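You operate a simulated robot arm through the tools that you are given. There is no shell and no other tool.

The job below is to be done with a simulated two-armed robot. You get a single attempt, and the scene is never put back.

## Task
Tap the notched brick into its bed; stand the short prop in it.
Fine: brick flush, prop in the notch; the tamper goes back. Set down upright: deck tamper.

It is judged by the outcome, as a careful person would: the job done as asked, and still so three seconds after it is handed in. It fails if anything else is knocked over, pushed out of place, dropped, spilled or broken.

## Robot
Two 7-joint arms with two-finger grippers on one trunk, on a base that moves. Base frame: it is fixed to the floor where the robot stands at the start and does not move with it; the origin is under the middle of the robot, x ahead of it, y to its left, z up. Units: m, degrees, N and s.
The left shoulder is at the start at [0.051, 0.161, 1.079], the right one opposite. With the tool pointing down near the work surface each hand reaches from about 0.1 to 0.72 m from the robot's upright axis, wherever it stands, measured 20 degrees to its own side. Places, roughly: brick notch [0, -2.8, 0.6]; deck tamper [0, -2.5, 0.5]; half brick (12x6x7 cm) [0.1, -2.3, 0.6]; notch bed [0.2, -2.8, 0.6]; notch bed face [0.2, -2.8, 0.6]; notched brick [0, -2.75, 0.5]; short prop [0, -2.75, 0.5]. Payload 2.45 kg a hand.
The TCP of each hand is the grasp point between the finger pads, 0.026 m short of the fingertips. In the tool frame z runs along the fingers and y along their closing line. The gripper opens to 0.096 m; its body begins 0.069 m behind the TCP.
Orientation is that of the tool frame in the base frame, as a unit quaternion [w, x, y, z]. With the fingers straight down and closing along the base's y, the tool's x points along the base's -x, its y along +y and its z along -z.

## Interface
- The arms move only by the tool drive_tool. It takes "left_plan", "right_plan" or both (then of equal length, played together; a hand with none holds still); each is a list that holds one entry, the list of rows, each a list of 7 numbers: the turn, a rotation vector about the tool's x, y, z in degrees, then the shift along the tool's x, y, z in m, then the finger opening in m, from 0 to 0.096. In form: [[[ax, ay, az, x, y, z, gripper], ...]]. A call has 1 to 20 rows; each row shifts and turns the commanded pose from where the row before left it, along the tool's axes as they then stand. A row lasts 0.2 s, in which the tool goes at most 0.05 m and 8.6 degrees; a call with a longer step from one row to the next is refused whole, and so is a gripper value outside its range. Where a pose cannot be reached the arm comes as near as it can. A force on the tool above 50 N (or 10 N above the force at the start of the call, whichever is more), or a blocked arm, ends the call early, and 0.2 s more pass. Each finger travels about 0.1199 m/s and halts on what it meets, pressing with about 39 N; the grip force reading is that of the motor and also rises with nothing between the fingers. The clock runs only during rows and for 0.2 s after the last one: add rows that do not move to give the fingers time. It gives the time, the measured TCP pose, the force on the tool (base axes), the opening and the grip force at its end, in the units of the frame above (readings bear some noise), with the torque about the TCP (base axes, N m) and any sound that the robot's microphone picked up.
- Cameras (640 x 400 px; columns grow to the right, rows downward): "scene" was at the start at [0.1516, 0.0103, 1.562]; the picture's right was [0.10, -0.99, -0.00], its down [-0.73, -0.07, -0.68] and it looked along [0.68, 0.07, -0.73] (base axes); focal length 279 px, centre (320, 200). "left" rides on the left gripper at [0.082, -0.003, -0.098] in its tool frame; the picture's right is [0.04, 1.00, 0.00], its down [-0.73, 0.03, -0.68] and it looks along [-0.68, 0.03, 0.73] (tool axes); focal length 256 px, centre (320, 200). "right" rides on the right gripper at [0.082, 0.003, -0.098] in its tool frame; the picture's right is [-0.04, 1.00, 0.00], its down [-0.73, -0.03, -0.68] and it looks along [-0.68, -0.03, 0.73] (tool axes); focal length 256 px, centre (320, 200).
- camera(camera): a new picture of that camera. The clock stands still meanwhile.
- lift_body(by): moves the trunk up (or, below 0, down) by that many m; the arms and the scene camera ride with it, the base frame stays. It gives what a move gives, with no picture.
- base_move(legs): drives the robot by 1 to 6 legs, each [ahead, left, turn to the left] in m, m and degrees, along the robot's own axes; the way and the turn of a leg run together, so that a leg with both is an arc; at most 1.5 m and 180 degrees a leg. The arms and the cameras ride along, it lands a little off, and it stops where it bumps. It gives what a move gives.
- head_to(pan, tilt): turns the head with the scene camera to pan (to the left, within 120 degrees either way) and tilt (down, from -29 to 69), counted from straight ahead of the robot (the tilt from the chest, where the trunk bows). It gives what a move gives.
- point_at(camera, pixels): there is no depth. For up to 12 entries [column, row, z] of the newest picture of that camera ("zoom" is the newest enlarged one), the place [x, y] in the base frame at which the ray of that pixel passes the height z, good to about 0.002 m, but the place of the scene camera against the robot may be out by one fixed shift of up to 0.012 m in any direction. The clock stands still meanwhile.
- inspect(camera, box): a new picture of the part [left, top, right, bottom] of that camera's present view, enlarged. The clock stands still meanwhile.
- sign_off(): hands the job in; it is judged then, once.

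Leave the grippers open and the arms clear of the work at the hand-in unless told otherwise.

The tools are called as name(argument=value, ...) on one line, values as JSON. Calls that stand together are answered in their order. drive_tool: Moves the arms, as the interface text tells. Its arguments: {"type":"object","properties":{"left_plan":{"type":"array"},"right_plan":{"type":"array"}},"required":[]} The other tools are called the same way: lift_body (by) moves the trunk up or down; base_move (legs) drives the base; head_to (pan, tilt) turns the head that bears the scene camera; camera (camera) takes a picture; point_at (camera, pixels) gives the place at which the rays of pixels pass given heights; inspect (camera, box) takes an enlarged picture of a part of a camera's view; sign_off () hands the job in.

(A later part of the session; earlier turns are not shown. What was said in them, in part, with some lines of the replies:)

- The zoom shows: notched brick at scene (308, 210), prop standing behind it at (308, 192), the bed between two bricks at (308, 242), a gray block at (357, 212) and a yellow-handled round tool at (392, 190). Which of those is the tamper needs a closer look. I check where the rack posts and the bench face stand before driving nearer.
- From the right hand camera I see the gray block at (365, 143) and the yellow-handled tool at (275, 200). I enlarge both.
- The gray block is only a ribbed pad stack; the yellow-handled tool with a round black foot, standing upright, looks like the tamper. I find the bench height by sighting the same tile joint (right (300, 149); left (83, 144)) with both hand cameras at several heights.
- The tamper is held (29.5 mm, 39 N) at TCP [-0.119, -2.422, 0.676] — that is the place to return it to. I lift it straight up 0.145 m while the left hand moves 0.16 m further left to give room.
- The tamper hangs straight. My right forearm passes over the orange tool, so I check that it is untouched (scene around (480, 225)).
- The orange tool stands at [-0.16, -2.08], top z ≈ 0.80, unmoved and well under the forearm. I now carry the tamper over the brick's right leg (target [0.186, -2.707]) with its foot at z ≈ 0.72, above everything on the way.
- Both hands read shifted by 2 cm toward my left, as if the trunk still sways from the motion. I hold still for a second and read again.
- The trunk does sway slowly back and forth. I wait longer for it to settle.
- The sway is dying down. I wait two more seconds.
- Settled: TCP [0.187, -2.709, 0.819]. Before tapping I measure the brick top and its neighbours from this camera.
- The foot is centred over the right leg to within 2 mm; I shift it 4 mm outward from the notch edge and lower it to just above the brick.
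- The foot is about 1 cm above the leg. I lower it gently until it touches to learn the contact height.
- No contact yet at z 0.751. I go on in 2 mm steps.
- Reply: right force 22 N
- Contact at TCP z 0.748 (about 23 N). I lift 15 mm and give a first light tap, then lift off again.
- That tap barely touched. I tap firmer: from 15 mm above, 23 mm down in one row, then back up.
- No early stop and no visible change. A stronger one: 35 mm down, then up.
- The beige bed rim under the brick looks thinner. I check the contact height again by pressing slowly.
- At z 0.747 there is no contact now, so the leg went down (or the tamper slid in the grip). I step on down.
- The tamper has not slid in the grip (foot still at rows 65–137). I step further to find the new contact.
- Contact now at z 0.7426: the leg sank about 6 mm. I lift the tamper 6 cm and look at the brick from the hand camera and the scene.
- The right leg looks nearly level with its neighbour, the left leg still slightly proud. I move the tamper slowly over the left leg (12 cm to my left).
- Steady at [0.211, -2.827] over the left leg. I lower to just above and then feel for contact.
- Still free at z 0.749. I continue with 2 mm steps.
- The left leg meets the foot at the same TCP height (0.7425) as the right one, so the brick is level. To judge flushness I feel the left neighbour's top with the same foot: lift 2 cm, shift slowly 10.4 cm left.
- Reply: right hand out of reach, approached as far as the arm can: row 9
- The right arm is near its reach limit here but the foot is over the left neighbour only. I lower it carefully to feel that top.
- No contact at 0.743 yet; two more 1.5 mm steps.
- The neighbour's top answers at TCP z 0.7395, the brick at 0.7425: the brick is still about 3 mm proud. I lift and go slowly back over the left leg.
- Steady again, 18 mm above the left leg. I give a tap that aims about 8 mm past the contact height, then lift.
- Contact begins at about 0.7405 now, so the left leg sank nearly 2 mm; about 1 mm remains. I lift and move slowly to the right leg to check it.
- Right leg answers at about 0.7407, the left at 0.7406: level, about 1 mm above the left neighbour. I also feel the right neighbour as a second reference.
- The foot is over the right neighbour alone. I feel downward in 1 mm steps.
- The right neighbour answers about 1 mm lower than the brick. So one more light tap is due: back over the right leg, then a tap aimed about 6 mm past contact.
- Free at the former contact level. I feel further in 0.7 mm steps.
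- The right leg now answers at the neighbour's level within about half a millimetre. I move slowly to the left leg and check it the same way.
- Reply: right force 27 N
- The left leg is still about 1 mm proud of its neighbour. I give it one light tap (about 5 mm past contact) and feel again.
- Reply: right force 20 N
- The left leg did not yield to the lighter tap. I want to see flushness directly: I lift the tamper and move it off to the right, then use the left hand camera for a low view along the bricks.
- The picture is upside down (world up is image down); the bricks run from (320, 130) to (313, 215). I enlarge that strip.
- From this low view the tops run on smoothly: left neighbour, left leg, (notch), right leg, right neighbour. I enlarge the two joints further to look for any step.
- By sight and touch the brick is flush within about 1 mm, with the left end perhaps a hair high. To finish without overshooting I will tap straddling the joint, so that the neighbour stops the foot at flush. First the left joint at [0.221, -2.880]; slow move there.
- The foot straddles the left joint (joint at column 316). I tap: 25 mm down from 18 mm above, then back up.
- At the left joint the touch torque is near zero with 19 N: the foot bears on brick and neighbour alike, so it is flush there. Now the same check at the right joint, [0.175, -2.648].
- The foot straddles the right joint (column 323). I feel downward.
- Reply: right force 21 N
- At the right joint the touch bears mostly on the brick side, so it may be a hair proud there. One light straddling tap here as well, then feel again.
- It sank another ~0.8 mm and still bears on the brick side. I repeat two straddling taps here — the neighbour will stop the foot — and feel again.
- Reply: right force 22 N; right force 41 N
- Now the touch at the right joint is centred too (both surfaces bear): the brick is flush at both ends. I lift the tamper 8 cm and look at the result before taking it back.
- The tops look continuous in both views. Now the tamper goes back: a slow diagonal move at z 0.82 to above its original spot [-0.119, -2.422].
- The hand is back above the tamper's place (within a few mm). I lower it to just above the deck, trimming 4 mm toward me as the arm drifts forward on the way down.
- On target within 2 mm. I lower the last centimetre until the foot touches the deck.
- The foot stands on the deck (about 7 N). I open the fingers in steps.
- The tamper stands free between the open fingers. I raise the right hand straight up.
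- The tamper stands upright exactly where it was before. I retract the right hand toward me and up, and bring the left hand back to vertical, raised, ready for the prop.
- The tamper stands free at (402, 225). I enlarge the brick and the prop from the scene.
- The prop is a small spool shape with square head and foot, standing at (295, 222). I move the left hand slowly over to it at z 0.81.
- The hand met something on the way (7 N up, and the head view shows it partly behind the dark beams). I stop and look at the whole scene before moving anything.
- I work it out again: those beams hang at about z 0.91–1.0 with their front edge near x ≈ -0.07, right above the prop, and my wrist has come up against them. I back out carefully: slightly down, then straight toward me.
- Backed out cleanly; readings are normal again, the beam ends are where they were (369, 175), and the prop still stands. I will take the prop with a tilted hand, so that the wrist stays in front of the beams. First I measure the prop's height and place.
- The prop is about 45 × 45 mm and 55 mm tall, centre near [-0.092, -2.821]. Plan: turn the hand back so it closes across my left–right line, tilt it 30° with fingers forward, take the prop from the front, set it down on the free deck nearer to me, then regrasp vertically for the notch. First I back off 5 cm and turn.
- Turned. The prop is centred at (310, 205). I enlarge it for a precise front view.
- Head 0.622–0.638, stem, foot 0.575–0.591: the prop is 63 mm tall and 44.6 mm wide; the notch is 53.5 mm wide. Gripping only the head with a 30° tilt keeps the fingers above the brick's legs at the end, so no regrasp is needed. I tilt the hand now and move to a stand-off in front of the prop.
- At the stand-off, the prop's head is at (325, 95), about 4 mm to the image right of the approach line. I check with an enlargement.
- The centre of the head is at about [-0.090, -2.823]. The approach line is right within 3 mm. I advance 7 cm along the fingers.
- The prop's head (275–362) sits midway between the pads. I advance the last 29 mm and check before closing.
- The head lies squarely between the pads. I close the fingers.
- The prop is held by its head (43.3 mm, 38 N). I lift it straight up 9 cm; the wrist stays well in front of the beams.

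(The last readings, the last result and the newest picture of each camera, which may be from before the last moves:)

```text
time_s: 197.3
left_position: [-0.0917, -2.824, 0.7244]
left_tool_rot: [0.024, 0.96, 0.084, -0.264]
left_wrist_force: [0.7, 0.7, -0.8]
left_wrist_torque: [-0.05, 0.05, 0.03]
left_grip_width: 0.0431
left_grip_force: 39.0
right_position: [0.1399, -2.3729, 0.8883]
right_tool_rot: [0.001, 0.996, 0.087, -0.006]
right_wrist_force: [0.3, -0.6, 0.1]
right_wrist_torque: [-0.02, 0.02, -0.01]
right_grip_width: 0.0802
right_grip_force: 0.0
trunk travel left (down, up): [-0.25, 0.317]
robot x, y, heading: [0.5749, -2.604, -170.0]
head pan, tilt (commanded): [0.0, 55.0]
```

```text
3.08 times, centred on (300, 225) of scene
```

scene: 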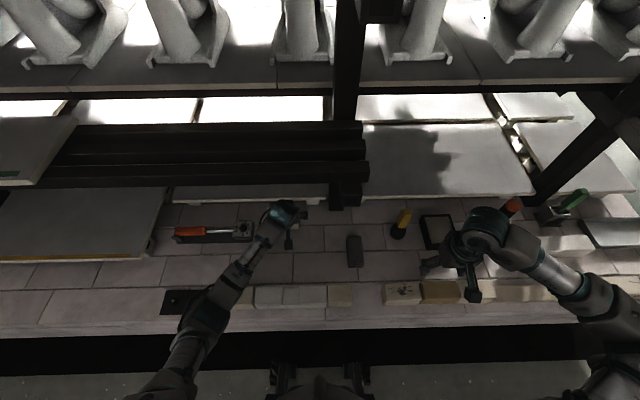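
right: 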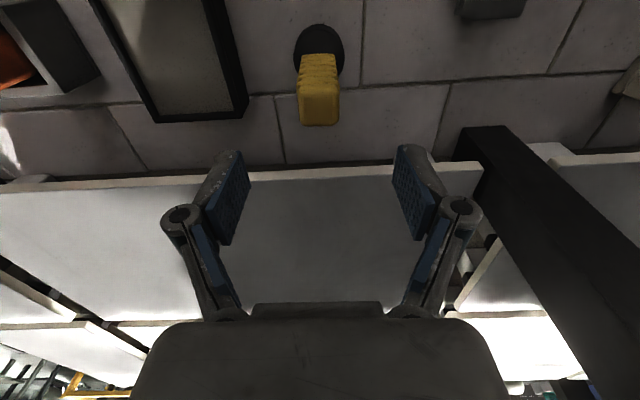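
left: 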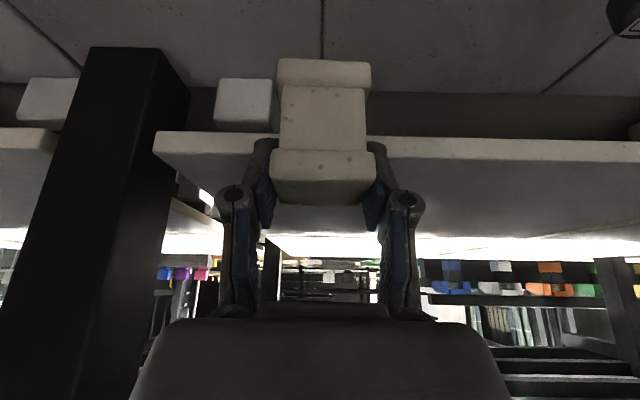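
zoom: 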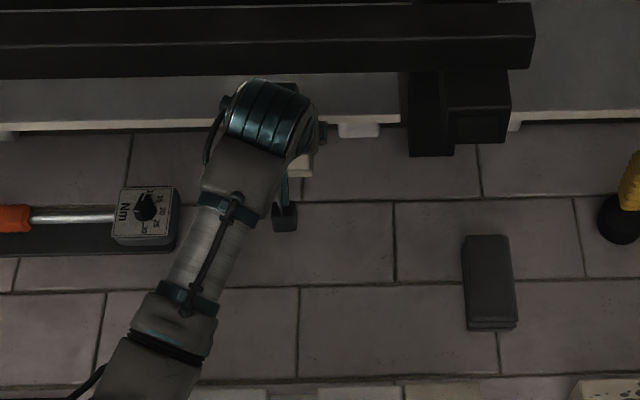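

Lifted cleanly, prop still vertical in the grip. I now draw it 0.297 m straight toward me, above the notch, slowly.

drive_tool(left_plan=[[[0, 0, 0, 0.0046, -0.0001, -0.0027, 0.034], [0, 0, 0, 0.0092, -0.0002, -0.0055, 0.034], [0, 0, 0, 0.0138, -0.0003, -0.0082, 0.034], [0, 0, 0, 0.0153, -0.0004, -0.0092, 0.034], [0, 0, 0, 0.0153, -0.0004, -0.0092, 0.034], [0, 0, 0, 0.0153, -0.0004, -0.0092, 0.034], [0, 0, 0, 0.0153, -0.0004, -0.0092, 0.034], [0, 0, 0, 0.0153, -0.0004, -0.0092, 0.034], [0, 0, 0, 0.0153, -0.0004, -0.0092, 0.034], [0, 0, 0, 0.0153, -0.0004, -0.0092, 0.034], [0, 0, 0, 0.0153, -0.0004, -0.0092, 0.034], [0, 0, 0, 0.0153, -0.0004, -0.0092, 0.034], [0, 0, 0, 0.0153, -0.0004, -0.0092, 0.034], [0, 0, 0, 0.0153, -0.0004, -0.0092, 0.034], [0, 0, 0, 0.0153, -0.0004, -0.0092, 0.034], [0, 0, 0, 0.0153, -0.0004, -0.0092, 0.034], [0, 0, 0, 0.0138, -0.0003, -0.0082, 0.034], [0, 0, 0, 0.0092, -0.0002, -0.0055, 0.034], [0, 0, 0, 0.0046, -0.0001, -0.0027, 0.034], [0, 0, 0, 0, 0, 0, 0.034]]])

drive_tool(left_plan=[[[0, 0, 0, 0, 0, 0, 0.034], [0, 0, 0, 0, 0, 0, 0.034], [0, 0, 0, 0, 0, 0, 0.034], [0, 0, 0, 0, 0, 0, 0.034]]])

camera(camera="left")

camera(camera="scene")

inspect(camera="scene", box=[220, 230, 380, 330])

```text
time_s: 201.5
left_position: [0.1992, -2.7656, 0.7253]
left_tool_rot: [0.024, 0.96, 0.084, -0.264]
left_wrist_force: [0.5, -0.3, -0.7]
left_wrist_torque: [-0.03, 0.01, -0.02]
left_grip_width: 0.0431
left_grip_force: 39.4
right_position: [0.1399, -2.373, 0.8885]
right_tool_rot: [0.0, 0.996, 0.087, -0.007]
right_wrist_force: [-0.5, 0.3, -1.1]
right_wrist_torque: [-0.02, 0.01, -0.02]
right_grip_width: 0.0797
right_grip_force: 0.1
trunk travel left (down, up): [-0.25, 0.317]
robot x, y, heading: [0.5731, -2.6048, -169.9]
head pan, tilt (commanded): [0.0, 55.0]
```

```text
time_s: 202.5
left_position: [0.1992, -2.7684, 0.7253]
left_tool_rot: [0.024, 0.96, 0.084, -0.265]
left_wrist_force: [0.1, 0.3, -0.7]
left_wrist_torque: [-0.02, -0.02, -0.03]
left_grip_width: 0.0432
left_grip_force: 39.1
right_position: [0.14, -2.3736, 0.8897]
right_tool_rot: [0.001, 0.996, 0.087, -0.007]
right_wrist_force: [0.3, 0.7, 0.8]
right_wrist_torque: [0.0, 0.05, 0.0]
right_grip_width: 0.0801
right_grip_force: 0.0
trunk travel left (down, up): [-0.25, 0.317]
robot x, y, heading: [0.5753, -2.6046, -169.9]
head pan, tilt (commanded): [0.0, 55.0]
```

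```text
taken
```

left: 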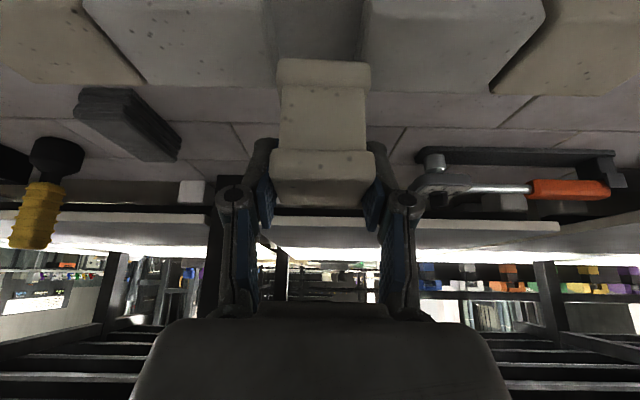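

```text
taken
```

scene: 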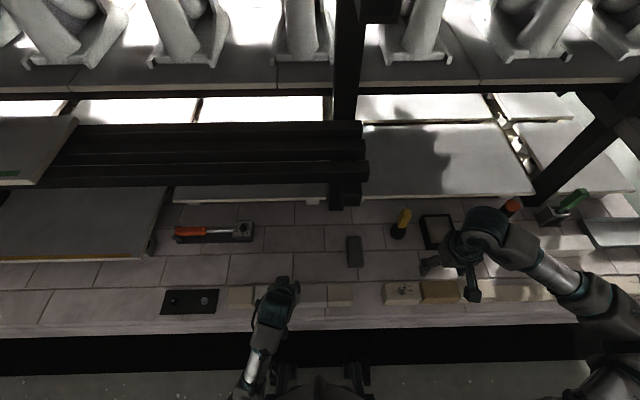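

```text
4.00 times, centred on (300, 280) of scene
```

zoom: 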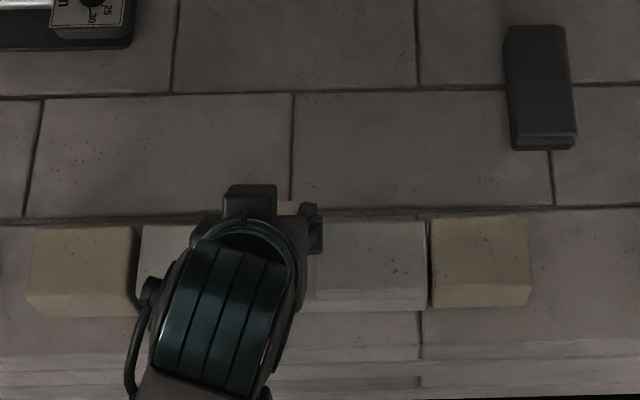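

Over the brick. The notch shows at the top of the picture between columns ~265 and ~365, the prop's foot in front of it at 278–370. I enlarge it to align.

inspect(camera="left", box=[220, 0, 420, 120])

```text
3.20 times, centred on (320, 60) of left
```

zoom: 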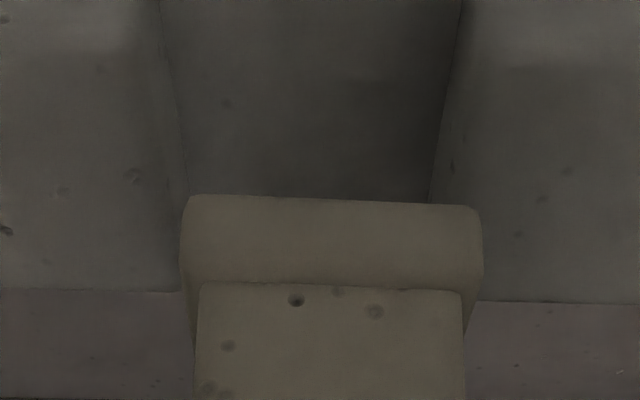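

point_at(camera="zoom", pixels=[[188, 190, 0.614], [429, 197, 0.614], [159, 2, 0.614], [462, 2, 0.614], [186, 198, 0.666], [480, 208, 0.666], [183, 292, 0.64], [478, 300, 0.64]])

```text
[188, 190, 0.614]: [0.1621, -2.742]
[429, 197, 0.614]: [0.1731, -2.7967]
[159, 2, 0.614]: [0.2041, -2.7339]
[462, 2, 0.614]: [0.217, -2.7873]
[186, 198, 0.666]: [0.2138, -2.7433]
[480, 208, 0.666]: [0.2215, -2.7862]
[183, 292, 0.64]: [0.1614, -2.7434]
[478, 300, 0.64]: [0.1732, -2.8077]
```

The notch centre is at about [0.1955, -2.7637]; the prop's foot centre about [0.196, -2.7687] — fore-and-aft right, 4–5 mm too far left. I shift it 4 mm to the right and measure again.

drive_tool(left_plan=[[[0, 0, 0, 0, -0.002, 0, 0.034], [0, 0, 0, 0, -0.002, 0, 0.034], [0, 0, 0, 0, 0, 0, 0.034], [0, 0, 0, 0, 0, 0, 0.034], [0, 0, 0, 0, 0, 0, 0.034], [0, 0, 0, 0, 0, 0, 0.034]]])

inspect(camera="left", box=[220, 0, 420, 120])

```text
time_s: 203.9
left_position: [0.198, -2.7621, 0.7247]
left_tool_rot: [0.024, 0.96, 0.084, -0.264]
left_wrist_force: [-0.4, -1.0, -1.1]
left_wrist_torque: [0.03, 0.0, 0.01]
left_grip_width: 0.043
left_grip_force: 39.2
right_position: [0.1403, -2.3727, 0.8889]
right_tool_rot: [0.0, 0.996, 0.087, -0.007]
right_wrist_force: [0.0, 0.1, 0.5]
right_wrist_torque: [-0.04, 0.05, 0.01]
right_grip_width: 0.0802
right_grip_force: 0.0
trunk travel left (down, up): [-0.25, 0.317]
robot x, y, heading: [0.572, -2.6032, -169.8]
head pan, tilt (commanded): [0.0, 55.0]
```

```text
3.20 times, centred on (320, 60) of left
```

zoom: 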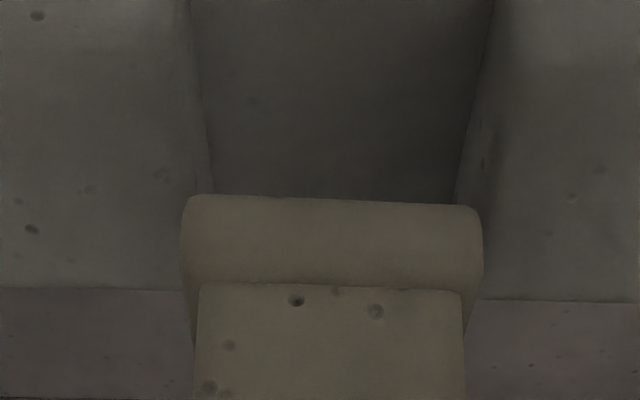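

point_at(camera="zoom", pixels=[[213, 190, 0.614], [456, 197, 0.614], [190, 2, 0.614], [492, 2, 0.614], [186, 198, 0.666], [480, 208, 0.666], [183, 290, 0.64], [478, 299, 0.64]])

```text
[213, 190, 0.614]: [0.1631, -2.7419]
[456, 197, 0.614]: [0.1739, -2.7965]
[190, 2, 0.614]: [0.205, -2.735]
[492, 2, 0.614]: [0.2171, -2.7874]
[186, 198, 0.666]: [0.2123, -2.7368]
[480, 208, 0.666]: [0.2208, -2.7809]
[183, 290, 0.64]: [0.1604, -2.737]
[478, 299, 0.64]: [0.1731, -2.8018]
```

The prop is now within about 1 mm of the notch's centre line and centred on the brick fore-and-aft. I lower it straight down 35 mm, so the foot just enters the notch.

drive_tool(left_plan=[[[0, 0, 0, 0.0031, 0.0003, 0.0051, 0.034], [0, 0, 0, 0.0051, 0.0003, 0.0086, 0.034], [0, 0, 0, 0.0051, 0, 0.0086, 0.034], [0, 0, 0, 0.0031, 0, 0.0051, 0.034], [0, 0, 0, 0.0015, 0, 0.0026, 0.034], [0, 0, 0, 0, 0, 0, 0.034], [0, 0, 0, 0, 0, 0, 0.034]]])

inspect(camera="left", box=[220, 0, 420, 120])

inspect(camera="scene", box=[240, 250, 360, 325])

```text
time_s: 205.5
left_position: [0.1974, -2.7631, 0.6888]
left_tool_rot: [0.023, 0.961, 0.083, -0.264]
left_wrist_force: [-0.4, 0.4, -0.3]
left_wrist_torque: [0.01, -0.01, 0.0]
left_grip_width: 0.0432
left_grip_force: 38.9
right_position: [0.1401, -2.3735, 0.8899]
right_tool_rot: [0.001, 0.996, 0.087, -0.007]
right_wrist_force: [0.4, 0.1, -0.2]
right_wrist_torque: [0.01, -0.01, 0.01]
right_grip_width: 0.0799
right_grip_force: 0.1
trunk travel left (down, up): [-0.25, 0.317]
robot x, y, heading: [0.5698, -2.6048, -170.1]
head pan, tilt (commanded): [0.0, 55.0]
```

```text
3.20 times, centred on (320, 60) of left
```

zoom: 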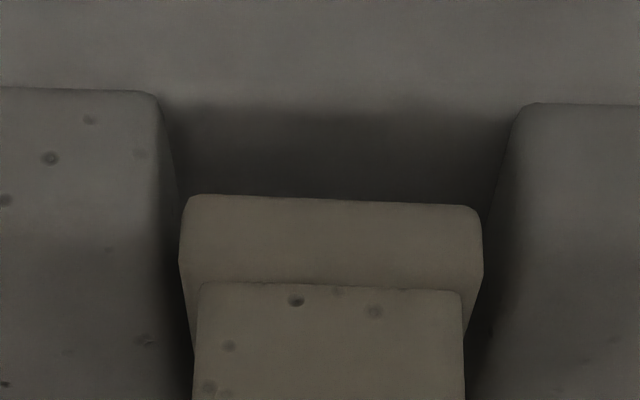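

```text
5.33 times, centred on (300, 288) of scene
```

zoom: 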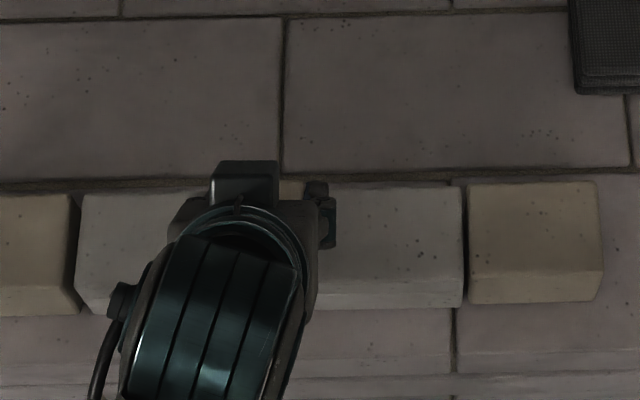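

The foot (182–482) is centred between the notch walls (178–490). I lower the last 15 mm in small steps until it bears.

drive_tool(left_plan=[[[0, 0, 0, 0.0026, 0, 0.0043, 0.034], [0, 0, 0, 0.002, 0, 0.0034, 0.034], [0, 0, 0, 0.001, 0, 0.0017, 0.034], [0, 0, 0, 0, 0, 0, 0.034]]])

inspect(camera="left", box=[220, 0, 420, 120])

```text
time_s: 206.5
left_position: [0.1975, -2.7621, 0.6794]
left_tool_rot: [0.024, 0.96, 0.084, -0.265]
left_wrist_force: [-0.3, 0.8, -1.4]
left_wrist_torque: [-0.01, 0.01, 0.01]
left_grip_width: 0.043
left_grip_force: 39.2
right_position: [0.1399, -2.3719, 0.8895]
right_tool_rot: [0.001, 0.996, 0.087, -0.007]
right_wrist_force: [-0.5, 0.5, 0.2]
right_wrist_torque: [-0.01, 0.0, 0.04]
right_grip_width: 0.0799
right_grip_force: 0.1
trunk travel left (down, up): [-0.25, 0.317]
robot x, y, heading: [0.5749, -2.6022, -170.3]
head pan, tilt (commanded): [0.0, 55.0]
```

```text
3.20 times, centred on (320, 60) of left
```

zoom: 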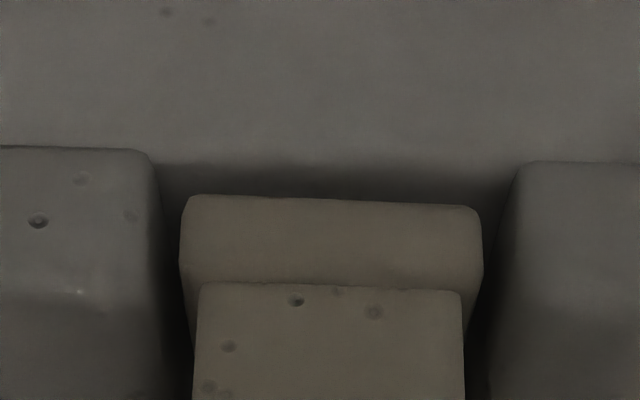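

Nicely inside. I continue with 2 mm steps.

drive_tool(left_plan=[[[0, 0, 0, 0.001, 0, 0.0017, 0.034], [0, 0, 0, 0, 0, 0, 0.034]]])

drive_tool(left_plan=[[[0, 0, 0, 0.001, 0, 0.0017, 0.034], [0, 0, 0, 0, 0, 0, 0.034]]])

```text
time_s: 207.1
left_position: [0.1982, -2.7631, 0.6785]
left_tool_rot: [0.023, 0.96, 0.083, -0.265]
left_wrist_force: [-0.2, -0.4, -1.3]
left_wrist_torque: [-0.01, 0.01, -0.03]
left_grip_width: 0.0431
left_grip_force: 38.8
right_position: [0.1393, -2.3734, 0.8879]
right_tool_rot: [0.001, 0.996, 0.088, -0.007]
right_wrist_force: [-0.3, 0.9, 0.3]
right_wrist_torque: [0.0, -0.01, 0.03]
right_grip_width: 0.0799
right_grip_force: 0.1
trunk travel left (down, up): [-0.25, 0.317]
robot x, y, heading: [0.5734, -2.6039, -170.2]
head pan, tilt (commanded): [0.0, 55.0]
```

```text
time_s: 207.7
left_position: [0.1977, -2.7641, 0.6747]
left_tool_rot: [0.024, 0.961, 0.083, -0.264]
left_wrist_force: [-0.3, -0.2, -0.7]
left_wrist_torque: [0.03, 0.0, -0.01]
left_grip_width: 0.0431
left_grip_force: 39.3
right_position: [0.1394, -2.3734, 0.8891]
right_tool_rot: [0.0, 0.996, 0.087, -0.007]
right_wrist_force: [0.7, 0.7, 0.2]
right_wrist_torque: [0.02, -0.04, 0.01]
right_grip_width: 0.0802
right_grip_force: 0.2
trunk travel left (down, up): [-0.25, 0.317]
robot x, y, heading: [0.5782, -2.6071, -170.1]
head pan, tilt (commanded): [0.0, 55.0]
```

drive_tool(left_plan=[[[0, 0, 0, 0.0008, 0, 0.0013, 0.034], [0, 0, 0, 0, 0, 0, 0.034]]])

drive_tool(left_plan=[[[0, 0, 0, 0.0008, 0, 0.0013, 0.034], [0, 0, 0, 0, 0, 0, 0.034]]])

```text
time_s: 208.3
left_position: [0.1976, -2.7642, 0.6741]
left_tool_rot: [0.024, 0.96, 0.083, -0.266]
left_wrist_force: [1.0, 0.4, 10.0]
left_wrist_torque: [-0.17, -0.26, 0.0]
left_grip_width: 0.0433
left_grip_force: 38.7
right_position: [0.1408, -2.3733, 0.8895]
right_tool_rot: [0.0, 0.996, 0.087, -0.008]
right_wrist_force: [0.3, -0.6, 0.1]
right_wrist_torque: [0.07, 0.0, -0.02]
right_grip_width: 0.0802
right_grip_force: 0.1
trunk travel left (down, up): [-0.25, 0.317]
robot x, y, heading: [0.5714, -2.6019, -170.1]
head pan, tilt (commanded): [0.0, 55.0]
```

```text
time_s: 208.9
left_position: [0.1979, -2.7638, 0.6754]
left_tool_rot: [0.024, 0.96, 0.083, -0.267]
left_wrist_force: [3.7, -1.2, 22.8]
left_wrist_torque: [-0.14, -0.64, -0.01]
left_grip_width: 0.0432
left_grip_force: 38.7
right_position: [0.1408, -2.3729, 0.8895]
right_tool_rot: [0.001, 0.996, 0.087, -0.009]
right_wrist_force: [-0.8, 1.0, 0.2]
right_wrist_torque: [-0.02, 0.01, 0.0]
right_grip_width: 0.08
right_grip_force: 0.0
trunk travel left (down, up): [-0.25, 0.317]
robot x, y, heading: [0.5738, -2.6018, -170.0]
head pan, tilt (commanded): [0.0, 55.0]
```

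The prop bears on the notch floor at TCP z 0.6745 (expected 0.6735). I take the pressure off by the last step and look before letting go.

drive_tool(left_plan=[[[0, 0, 0, -0.0008, 0, -0.0013, 0.034], [0, 0, 0, 0, 0, 0, 0.034]]])

camera(camera="left")

inspect(camera="left", box=[220, 20, 420, 240])

```text
time_s: 209.5
left_position: [0.1988, -2.7637, 0.6738]
left_tool_rot: [0.024, 0.96, 0.084, -0.266]
left_wrist_force: [-0.8, -1.4, 15.4]
left_wrist_torque: [-0.15, 0.03, 0.05]
left_grip_width: 0.0432
left_grip_force: 39.3
right_position: [0.1411, -2.3733, 0.8885]
right_tool_rot: [0.001, 0.996, 0.087, -0.008]
right_wrist_force: [0.6, -0.3, -0.4]
right_wrist_torque: [-0.04, -0.02, -0.02]
right_grip_width: 0.08
right_grip_force: 0.0
trunk travel left (down, up): [-0.25, 0.317]
robot x, y, heading: [0.5703, -2.6048, -170.2]
head pan, tilt (commanded): [0.0, 55.0]
```

```text
taken
```

left: 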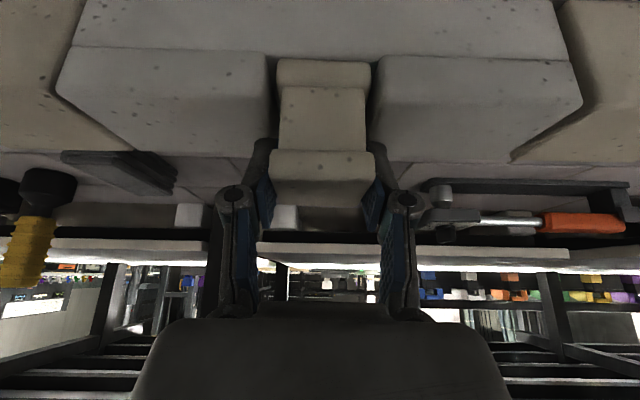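

```text
1.82 times, centred on (320, 130) of left
```

zoom: 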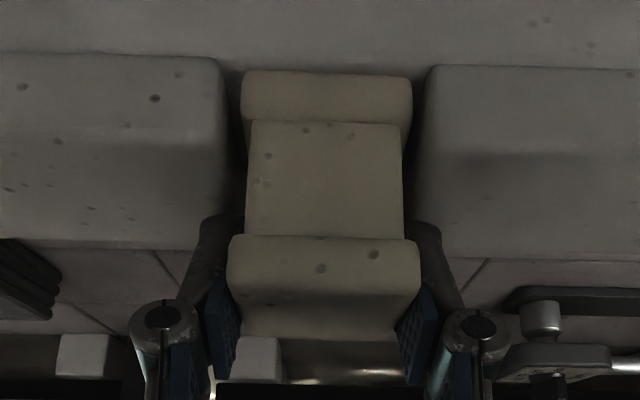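

The prop stands centred in the notch with even gaps both sides. I open the fingers gently, a little at a time.

drive_tool(left_plan=[[[0, 0, 0, -0.0005, 0, -0.0008, 0.04], [0, 0, 0, 0, 0, 0, 0.045], [0, 0, 0, 0, 0, 0, 0.05], [0, 0, 0, 0, 0, 0, 0.058], [0, 0, 0, 0, 0, 0, 0.066], [0, 0, 0, 0, 0, 0, 0.066]]])

camera(camera="left")

```text
time_s: 210.9
left_position: [0.1981, -2.7639, 0.6752]
left_tool_rot: [0.025, 0.96, 0.084, -0.265]
left_wrist_force: [0.5, 0.1, -0.6]
left_wrist_torque: [0.02, 0.02, -0.02]
left_grip_width: 0.0664
left_grip_force: 0.1
right_position: [0.1401, -2.374, 0.8886]
right_tool_rot: [0.0, 0.996, 0.087, -0.007]
right_wrist_force: [-0.4, -1.0, 0.5]
right_wrist_torque: [0.02, 0.01, 0.0]
right_grip_width: 0.08
right_grip_force: 0.0
trunk travel left (down, up): [-0.25, 0.317]
robot x, y, heading: [0.575, -2.6041, -170.3]
head pan, tilt (commanded): [0.0, 55.0]
```

```text
taken
```

left: 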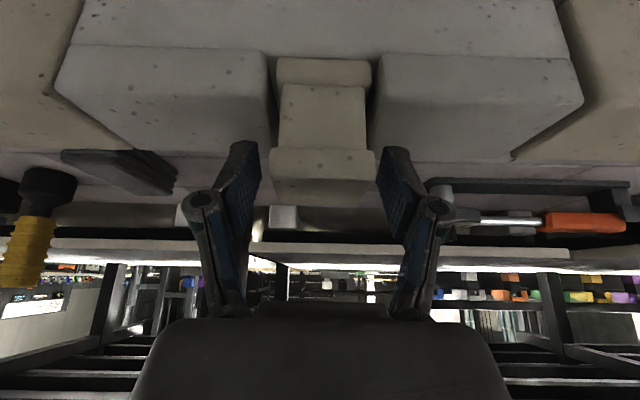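

Released: the prop stands by itself in the notch, fingers clear on both sides. I draw the hand back along its own axis (up and toward me).

drive_tool(left_plan=[[[0, 0, 0, 0, 0, -0.006, 0.068], [0, 0, 0, 0, 0, -0.012, 0.07], [0, 0, 0, 0, 0, -0.018, 0.07], [0, 0, 0, 0, 0, -0.02, 0.075], [0, 0, 0, 0, 0, -0.02, 0.08], [0, 0, 0, 0, 0, -0.018, 0.08], [0, 0, 0, 0, 0, -0.012, 0.08], [0, 0, 0, 0, 0, -0.006, 0.08], [0, 0, 0, 0, 0, 0, 0.08], [0, 0, 0, 0, 0, 0, 0.08]]])

camera(camera="left")

camera(camera="scene")

```text
time_s: 213.1
left_position: [0.2535, -2.7522, 0.7694]
left_tool_rot: [0.024, 0.96, 0.083, -0.265]
left_wrist_force: [0.3, 0.1, 0.2]
left_wrist_torque: [-0.02, -0.01, 0.01]
left_grip_width: 0.0799
left_grip_force: 0.0
right_position: [0.1403, -2.3732, 0.889]
right_tool_rot: [0.001, 0.996, 0.088, -0.008]
right_wrist_force: [0.7, 0.3, -0.1]
right_wrist_torque: [-0.01, -0.01, 0.0]
right_grip_width: 0.0797
right_grip_force: 0.1
trunk travel left (down, up): [-0.25, 0.317]
robot x, y, heading: [0.5742, -2.6055, -170.0]
head pan, tilt (commanded): [0.0, 55.0]
```

```text
taken
```

left: 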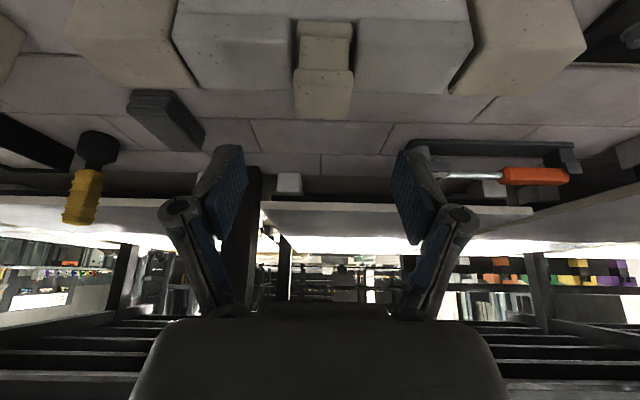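

```text
taken
```

scene: 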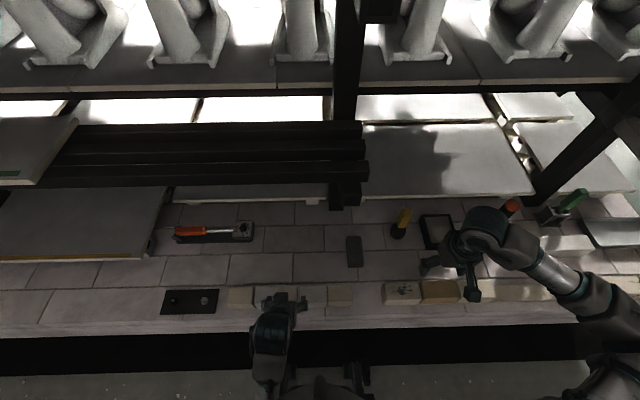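

The prop stands in the notch. This view also shows the brick against its neighbours from the front; I enlarge it.

inspect(camera="left", box=[140, 0, 340, 125])

inspect(camera="left", box=[320, 0, 520, 125])

```text
3.20 times, centred on (240, 62) of left
```

zoom: 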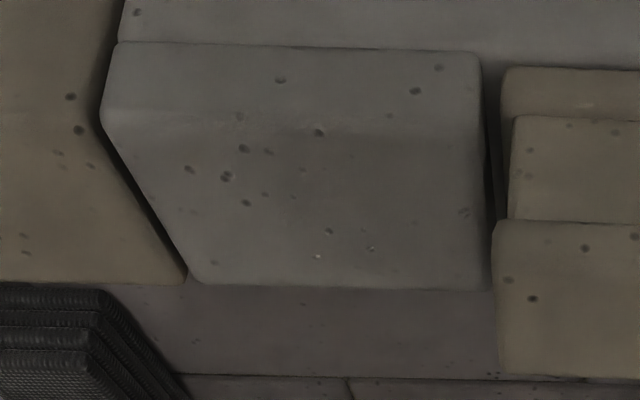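

```text
3.20 times, centred on (420, 62) of left
```

zoom: 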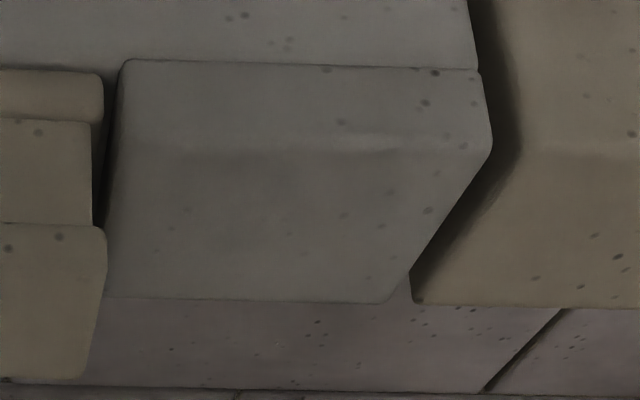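

Both joints look level and the gaps even. I raise the left hand, bring it upright and move it off to the left, clear of the work.

drive_tool(left_plan=[[[0, 0, 0, -0.004, 0, -0.007, 0.09], [0, 0, 0, -0.008, 0, -0.014, 0.09], [0, 0, 0, -0.01, 0, -0.017, 0.096], [0, 0, 0, -0.01, 0, -0.017, 0.096], [0, 0, 0, -0.008, 0, -0.014, 0.096], [0, 5, 0, 0, 0.006, 0, 0.096], [0, 6, 0, 0, 0.012, 0, 0.096], [0, 6, 0, 0, 0.016, 0, 0.096], [0, 6, 0, 0, 0.018, 0, 0.096], [0, 5, 0, 0, 0.018, 0, 0.096], [0, 2, 0, 0, 0.016, 0, 0.096], [0, 0, 0, 0, 0.012, 0, 0.096], [0, 0, 0, 0, 0.006, 0, 0.096], [0, 0, 0, 0, 0, 0, 0.096], [0, 0, 0, 0, 0, 0, 0.096]]], right_plan=[[[0, 0, 0, 0, 0, 0, 0.096], [0, 0, 0, 0, 0, 0, 0.096], [0, 0, 0, 0, 0, 0, 0.096], [0, 0, 0, 0, 0, 0, 0.096], [0, 0, 0, 0, 0, 0, 0.096], [0, 0, 0, 0, 0, 0, 0.096], [0, 0, 0, 0, 0, 0, 0.096], [0, 0, 0, 0, 0, 0, 0.096], [0, 0, 0, 0, 0, 0, 0.096], [0, 0, 0, 0, 0, 0, 0.096], [0, 0, 0, 0, 0, 0, 0.096], [0, 0, 0, 0, 0, 0, 0.096], [0, 0, 0, 0, 0, 0, 0.096], [0, 0, 0, 0, 0, 0, 0.096], [0, 0, 0, 0, 0, 0, 0.096]]])

camera(camera="scene")

inspect(camera="scene", box=[220, 240, 380, 320])

camera(camera="left")

```text
time_s: 214.5
left_position: [0.2769, -2.773, 0.7761]
left_tool_rot: [0.078, 0.98, 0.06, -0.176]
left_wrist_force: [0.4, 0.5, -0.1]
left_wrist_torque: [0.01, -0.01, -0.03]
left_grip_width: 0.0962
left_grip_force: 0.0
left hand out of reach, approached as far as the arm can: row 2, 3, 4, 5, 6
right_position: [0.142, -2.3744, 0.8932]
right_tool_rot: [0.0, 0.996, 0.088, -0.009]
right_wrist_force: [0.3, -0.8, -0.5]
right_wrist_torque: [0.02, 0.01, 0.0]
right_grip_width: 0.0961
right_grip_force: 0.1
trunk travel left (down, up): [-0.25, 0.317]
robot x, y, heading: [0.5754, -2.6027, -170.2]
head pan, tilt (commanded): [0.0, 55.0]
stopped in row 6 (left hand): the arm was blocked; the commanded pose is now the measured one
```

```text
taken
```

scene: 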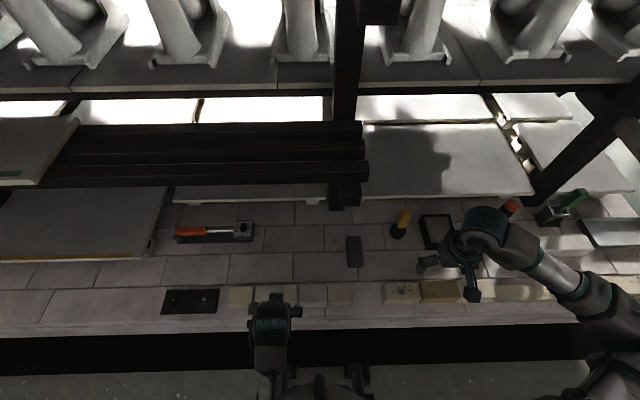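

```text
4.00 times, centred on (300, 280) of scene
```

zoom: 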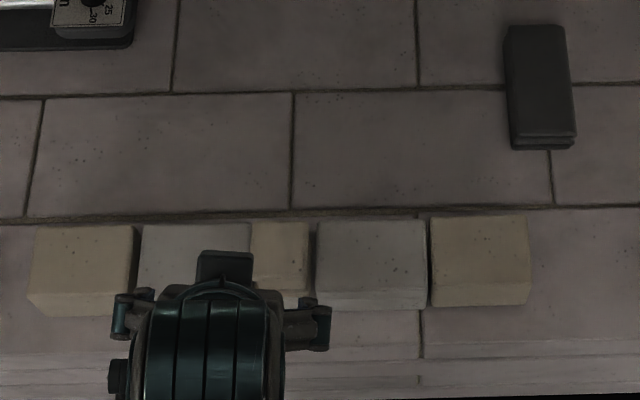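

```text
taken
```

left: 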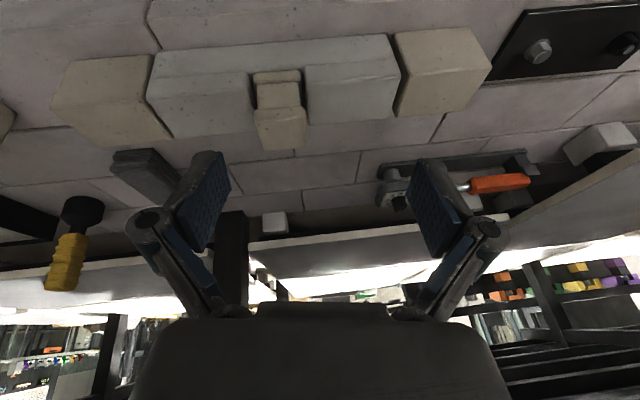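

The arm folded up against its own limit (nothing in the scene was touched). I go sideways instead: left at the same height, in small steps.

drive_tool(left_plan=[[[0, 0, 0, 0, 0.004, 0, 0.096], [0, 0, 0, 0, 0.008, 0, 0.096], [0, 0, 0, 0, 0.012, 0, 0.096], [0, 0, 0, 0, 0.015, 0, 0.096], [0, 0, 0, 0, 0.015, 0, 0.096], [0, 0, 0, 0, 0.015, 0, 0.096], [0, 0, 0, 0, 0.015, 0, 0.096], [0, 0, 0, 0, 0.015, 0, 0.096], [0, 0, 0, 0, 0.012, 0, 0.096], [0, 0, 0, 0, 0.008, 0, 0.096], [0, 0, 0, 0, 0, 0, 0.096], [0, 0, 0, 0, 0, 0, 0.096]]])

camera(camera="scene")

camera(camera="left")

```text
time_s: 217.1
left_position: [0.2634, -2.8818, 0.7727]
left_tool_rot: [0.078, 0.98, 0.059, -0.174]
left_wrist_force: [0.6, 0.2, 0.8]
left_wrist_torque: [-0.04, 0.03, 0.02]
left_grip_width: 0.0958
left_grip_force: 0.2
left hand out of reach, approached as far as the arm can: row 3, 4, 5, 6, 7, 8, 10
right_position: [0.1417, -2.3753, 0.89]
right_tool_rot: [0.0, 0.996, 0.087, -0.008]
right_wrist_force: [-0.2, -0.1, 0.2]
right_wrist_torque: [0.02, -0.01, -0.03]
right_grip_width: 0.0959
right_grip_force: 0.1
trunk travel left (down, up): [-0.25, 0.317]
robot x, y, heading: [0.5712, -2.6025, -170.1]
head pan, tilt (commanded): [0.0, 55.0]
```

```text
taken
```

scene: 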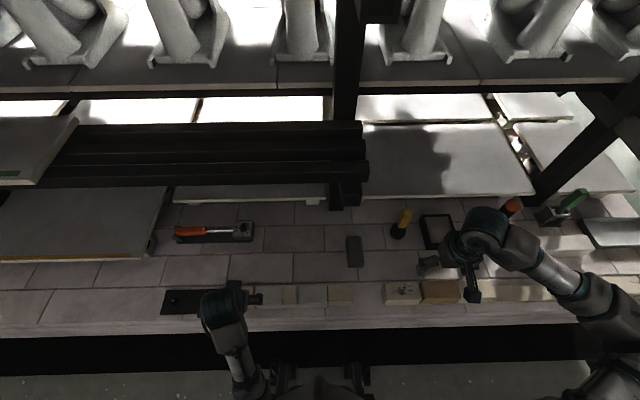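

```text
taken
```

left: 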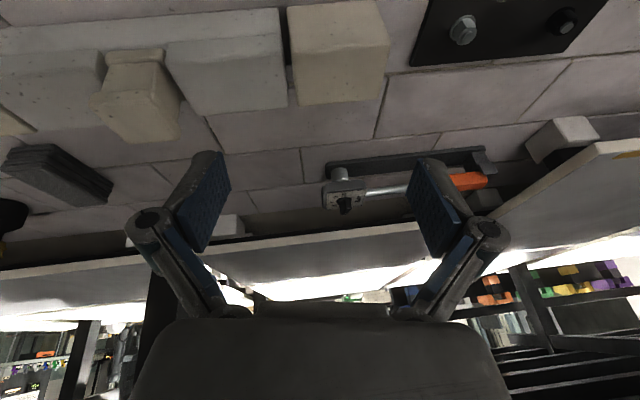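

Now the left hand is off the brick to the left. I bring it upright and raise it.

drive_tool(left_plan=[[[0, 4, 0, 0, 0.008, 0, 0.096], [0, 5, 0, 0, 0.01, 0, 0.096], [0, 5, 0, 0, 0.012, 0, 0.096], [0, 5, 0, 0, 0.012, 0, 0.096], [0, 2, 0, 0, 0.012, 0, 0.096], [0, 0, 0, 0, 0.01, -0.01, 0.096], [0, 0, 0, 0, 0.005, -0.015, 0.096], [0, 0, 0, 0, 0, -0.015, 0.096], [0, 0, 0, 0, 0, -0.01, 0.096], [0, 0, 0, 0, 0, 0, 0.096], [0, 0, 0, 0, 0, 0, 0.096]]])

camera(camera="scene")

inspect(camera="scene", box=[220, 240, 380, 320])

camera(camera="left")

```text
time_s: 219.5
left_position: [0.2703, -2.9961, 0.7109]
left_tool_rot: [0.076, 0.994, 0.075, 0.013]
left_wrist_force: [0.2, 0.5, 0.2]
left_wrist_torque: [0.04, 0.01, -0.02]
left_grip_width: 0.0961
left_grip_force: 0.1
left hand out of reach, approached as far as the arm can: row 1, 2, 3, 4, 5, 6, 7, 8, 9
right_position: [0.1415, -2.3736, 0.89]
right_tool_rot: [0.0, 0.996, 0.086, -0.009]
right_wrist_force: [-0.3, 0.5, -0.5]
right_wrist_torque: [0.04, 0.01, -0.01]
right_grip_width: 0.0962
right_grip_force: 0.1
trunk travel left (down, up): [-0.25, 0.317]
robot x, y, heading: [0.576, -2.6039, -170.1]
head pan, tilt (commanded): [0.0, 55.0]
```

```text
taken
```

scene: 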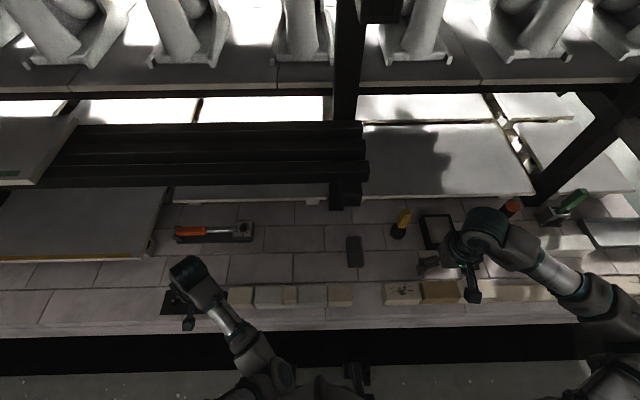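

```text
4.00 times, centred on (300, 280) of scene
```

zoom: 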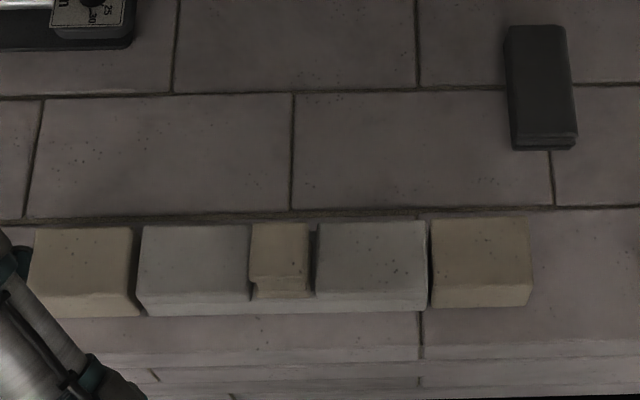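

```text
taken
```

left: 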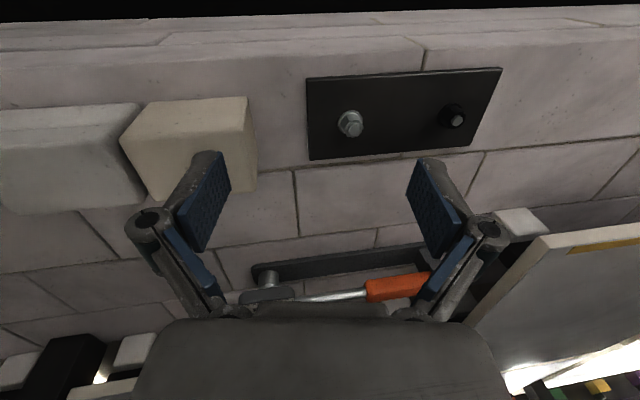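

The prop stands in the notch between the flush legs. The left arm is in an awkward fold; I move the hand forward a little and up, away from the screw plate.

drive_tool(left_plan=[[[0, 0, 0, -0.005, 0, -0.008, 0.096], [0, 0, 0, -0.008, 0, -0.012, 0.096], [0, 0, 0, -0.01, 0, -0.015, 0.096], [0, 0, 0, -0.01, 0, -0.015, 0.096], [0, 0, 0, -0.01, 0, -0.015, 0.096], [0, 0, 0, -0.01, 0, -0.015, 0.096], [0, 0, 0, -0.005, 0, -0.01, 0.096], [0, 0, 0, 0, 0, 0, 0.096], [0, 0, 0, 0, 0, 0, 0.096]]])

camera(camera="scene")

camera(camera="left")

```text
time_s: 221.5
left_position: [0.1898, -3.0135, 0.7655]
left_tool_rot: [0.067, 0.995, 0.073, 0.008]
left_wrist_force: [-0.4, -0.2, -0.7]
left_wrist_torque: [0.02, -0.01, 0.01]
left_grip_width: 0.0959
left_grip_force: 0.0
left hand out of reach, approached as far as the arm can: row 1, 2, 3, 4, 5, 6, 7
right_position: [0.1414, -2.3753, 0.89]
right_tool_rot: [0.0, 0.996, 0.087, -0.008]
right_wrist_force: [0.4, -0.2, -0.4]
right_wrist_torque: [0.02, 0.02, 0.0]
right_grip_width: 0.0958
right_grip_force: 0.0
trunk travel left (down, up): [-0.25, 0.317]
robot x, y, heading: [0.5742, -2.6047, -170.2]
head pan, tilt (commanded): [0.0, 55.0]
```

```text
taken
```

scene: 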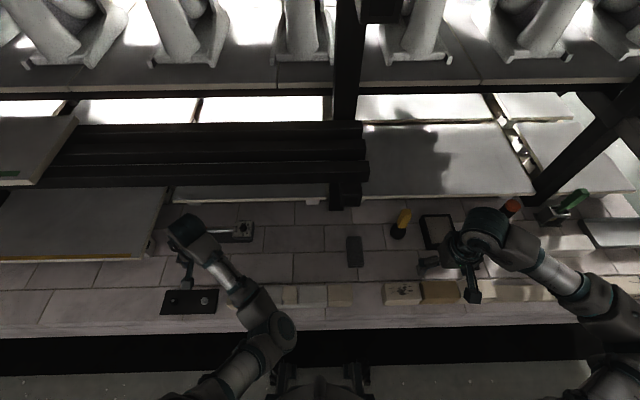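

```text
taken
```

left: 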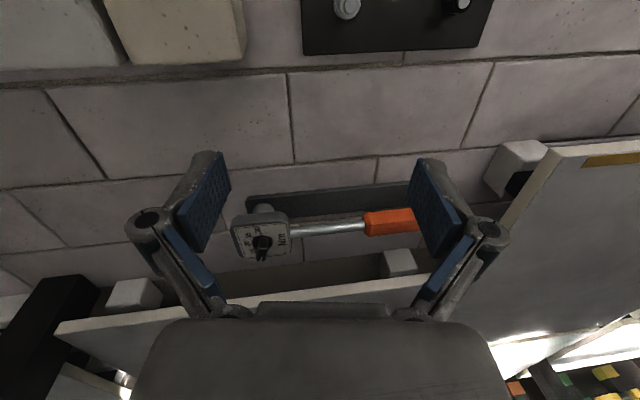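

The left elbow has swung inward, in front of my chest. I look steeply down to see how near elbow and forearm are to the brick and the prop.

head_to(pan=0, tilt=69)

camera(camera="scene")

```text
time_s: 222.2
left_position: [0.1901, -3.0133, 0.7663]
left_tool_rot: [0.067, 0.995, 0.073, 0.008]
left_wrist_force: [0.7, 0.5, 0.8]
left_wrist_torque: [0.0, 0.0, 0.0]
left_grip_width: 0.0957
left_grip_force: 0.2
right_position: [0.142, -2.3746, 0.8905]
right_tool_rot: [0.0, 0.996, 0.086, -0.008]
right_wrist_force: [0.5, -0.8, 0.3]
right_wrist_torque: [0.0, -0.01, -0.01]
right_grip_width: 0.0959
right_grip_force: 0.1
trunk travel left (down, up): [-0.25, 0.317]
robot x, y, heading: [0.5728, -2.6017, -170.3]
head pan, tilt (commanded): [0.0, 68.8]
```

```text
taken
```

scene: 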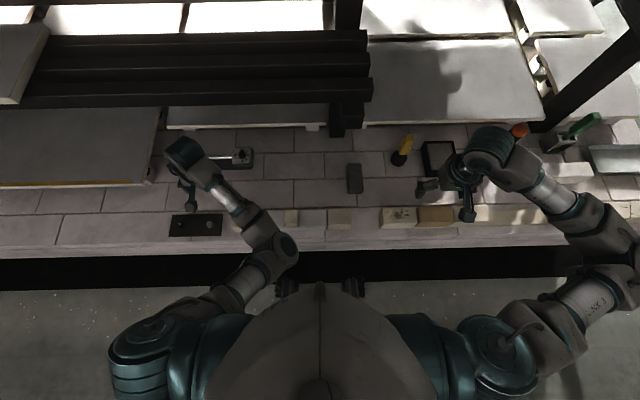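

point_at(camera="scene", pixels=[[280, 245, 0.8], [280, 245, 0.9], [280, 245, 1.0], [297, 240, 0.85], [260, 225, 0.8], [290, 215, 0.677]])

inspect(camera="scene", box=[150, 130, 350, 290])

```text
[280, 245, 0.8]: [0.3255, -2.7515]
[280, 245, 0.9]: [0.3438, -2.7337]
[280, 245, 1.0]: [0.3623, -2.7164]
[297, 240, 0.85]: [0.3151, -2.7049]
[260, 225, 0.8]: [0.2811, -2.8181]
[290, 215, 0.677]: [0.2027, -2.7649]
```

```text
2.50 times, centred on (250, 210) of scene
```

zoom: 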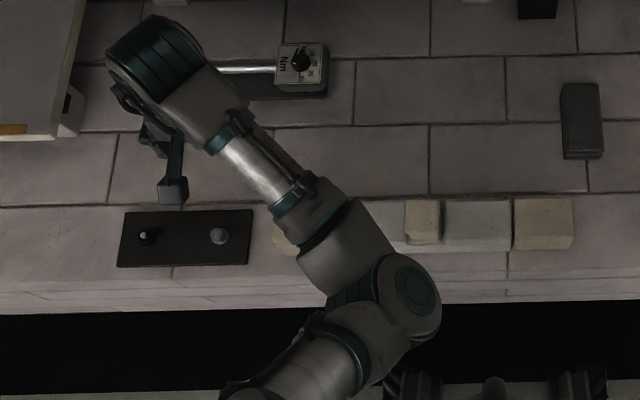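

Elbow and forearm are clear of brick and prop (elbow near [0.33, -2.74], in front of the bench). To get everything well clear I raise the trunk by 0.08 m and then back the robot straight off.

lift_body(by=0.08)

base_move(legs=[[-0.3, 0, 0]])

head_to(pan=0, tilt=48)

camera(camera="scene")

```text
time_s: 223.4
left_position: [0.1884, -3.014, 0.8431]
left_tool_rot: [0.066, 0.995, 0.073, 0.008]
left_wrist_force: [0.1, -0.8, -0.3]
left_wrist_torque: [0.02, 0.0, 0.0]
left_grip_width: 0.0958
left_grip_force: 0.2
right_position: [0.1408, -2.3749, 0.9705]
right_tool_rot: [-0.001, 0.996, 0.087, -0.008]
right_wrist_force: [0.0, 0.8, -0.9]
right_wrist_torque: [0.03, 0.02, 0.01]
right_grip_width: 0.0963
right_grip_force: 0.1
trunk travel left (down, up): [-0.33, 0.237]
robot x, y, heading: [0.5724, -2.6009, -169.9]
head pan, tilt (commanded): [0.0, 68.8]
```

```text
time_s: 225.5
left_position: [0.4901, -2.9614, 0.8448]
left_tool_rot: [0.066, 0.995, 0.072, 0.008]
left_wrist_force: [0.0, -0.5, 0.3]
left_wrist_torque: [0.02, 0.01, -0.02]
left_grip_width: 0.0961
left_grip_force: 0.0
right_position: [0.4424, -2.3215, 0.9697]
right_tool_rot: [0.001, 0.996, 0.087, -0.009]
right_wrist_force: [0.1, 0.3, -0.4]
right_wrist_torque: [0.0, 0.01, 0.03]
right_grip_width: 0.0962
right_grip_force: 0.1
trunk travel left (down, up): [-0.33, 0.237]
robot x, y, heading: [0.8748, -2.5498, -170.2]
head pan, tilt (commanded): [0.0, 68.8]
```

```text
time_s: 226.3
left_position: [0.4917, -2.9622, 0.8443]
left_tool_rot: [0.067, 0.995, 0.073, 0.007]
left_wrist_force: [0.0, -0.2, 0.7]
left_wrist_torque: [0.01, 0.0, 0.01]
left_grip_width: 0.0961
left_grip_force: 0.1
right_position: [0.4443, -2.3216, 0.9723]
right_tool_rot: [0.0, 0.996, 0.086, -0.009]
right_wrist_force: [0.0, -0.1, -0.1]
right_wrist_torque: [0.0, 0.0, 0.02]
right_grip_width: 0.0961
right_grip_force: 0.1
trunk travel left (down, up): [-0.33, 0.237]
robot x, y, heading: [0.873, -2.5521, -170.4]
head pan, tilt (commanded): [0.0, 48.0]
```

```text
taken
```

scene: 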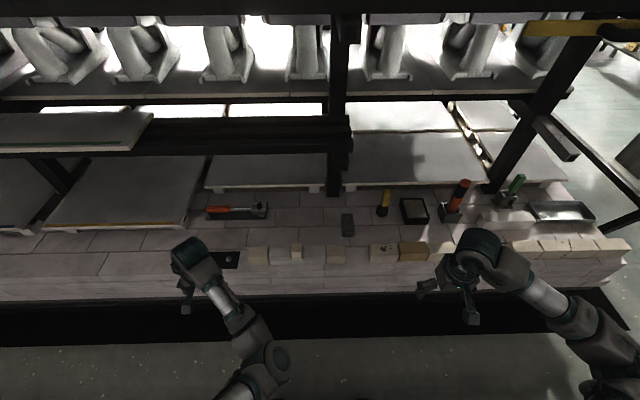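

I have backed off and both arms are clear. I enlarge the work area to check everything: brick, prop, tamper, the other tools.

inspect(camera="scene", box=[230, 190, 360, 275])

inspect(camera="scene", box=[340, 170, 520, 280])

inspect(camera="scene", box=[240, 235, 350, 275])

```text
4.71 times, centred on (295, 232) of scene
```

zoom: 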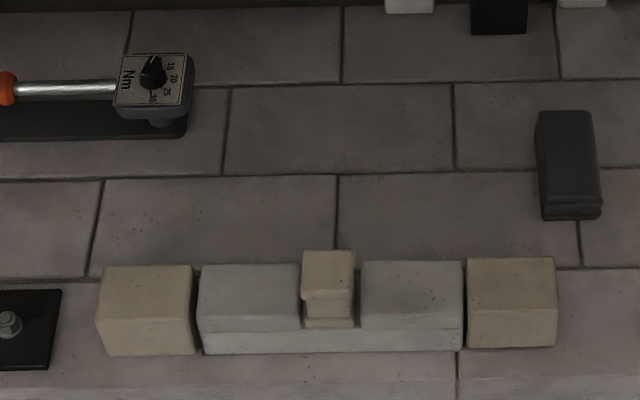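

```text
3.56 times, centred on (430, 225) of scene
```

zoom: 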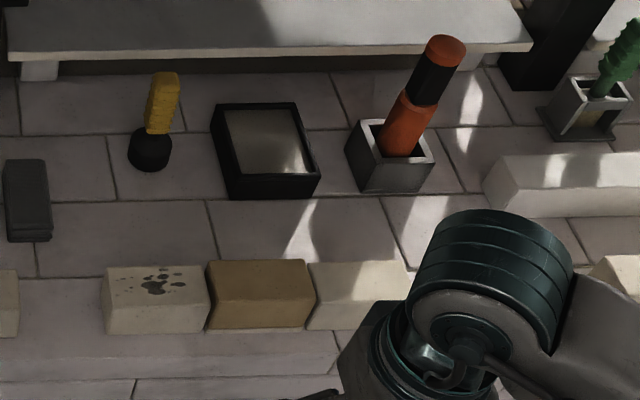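

```text
5.82 times, centred on (295, 255) of scene
```

zoom: 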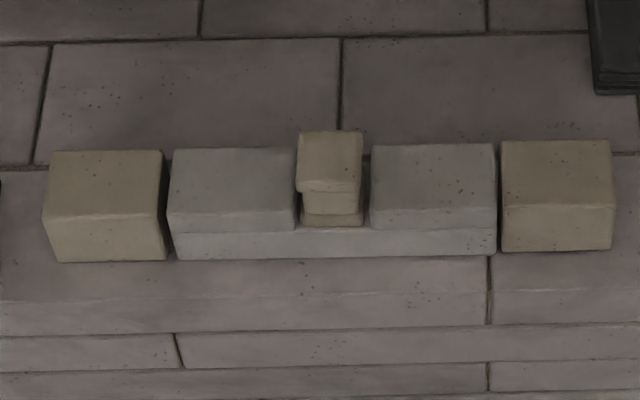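

All is in order. The back top edges of neighbour, brick legs and neighbour form one straight line, and the prop stands upright in the notch. The tamper is upright in its old place, nothing else has moved, the grippers are open and the arms are clear. I hand the job in.

sign_off()

```text
The job is handed in.
```

The job is handed in. The notched brick is tapped into its bed, the short prop stands in the notch, and the deck tamper is back upright in its old place.

- **Brick:** it is level and flush with both neighbours to within about 1 mm, checked by feeling the tops with the tamper foot and by close-up pictures.
- **Prop:** it was set down gently, bears on the notch floor, and stands on its own with even gaps either side.
- **Tamper:** it is within about 2 mm of where I picked it up.
- **Contact with the rack:** on the first approach to the prop, my left wrist came up against the dark beams above it. I backed out. The beams looked unmoved in the pictures afterwards, and I took the prop with a tilted hand instead.
- **Robot at hand-in:** I backed the robot 0.3 m off the bench and raised the trunk 0.08 m. The left arm was folded awkwardly with its elbow inward. Both grippers were open and both arms clear of the work.

In the final views nothing else on the bench looked moved or knocked over.
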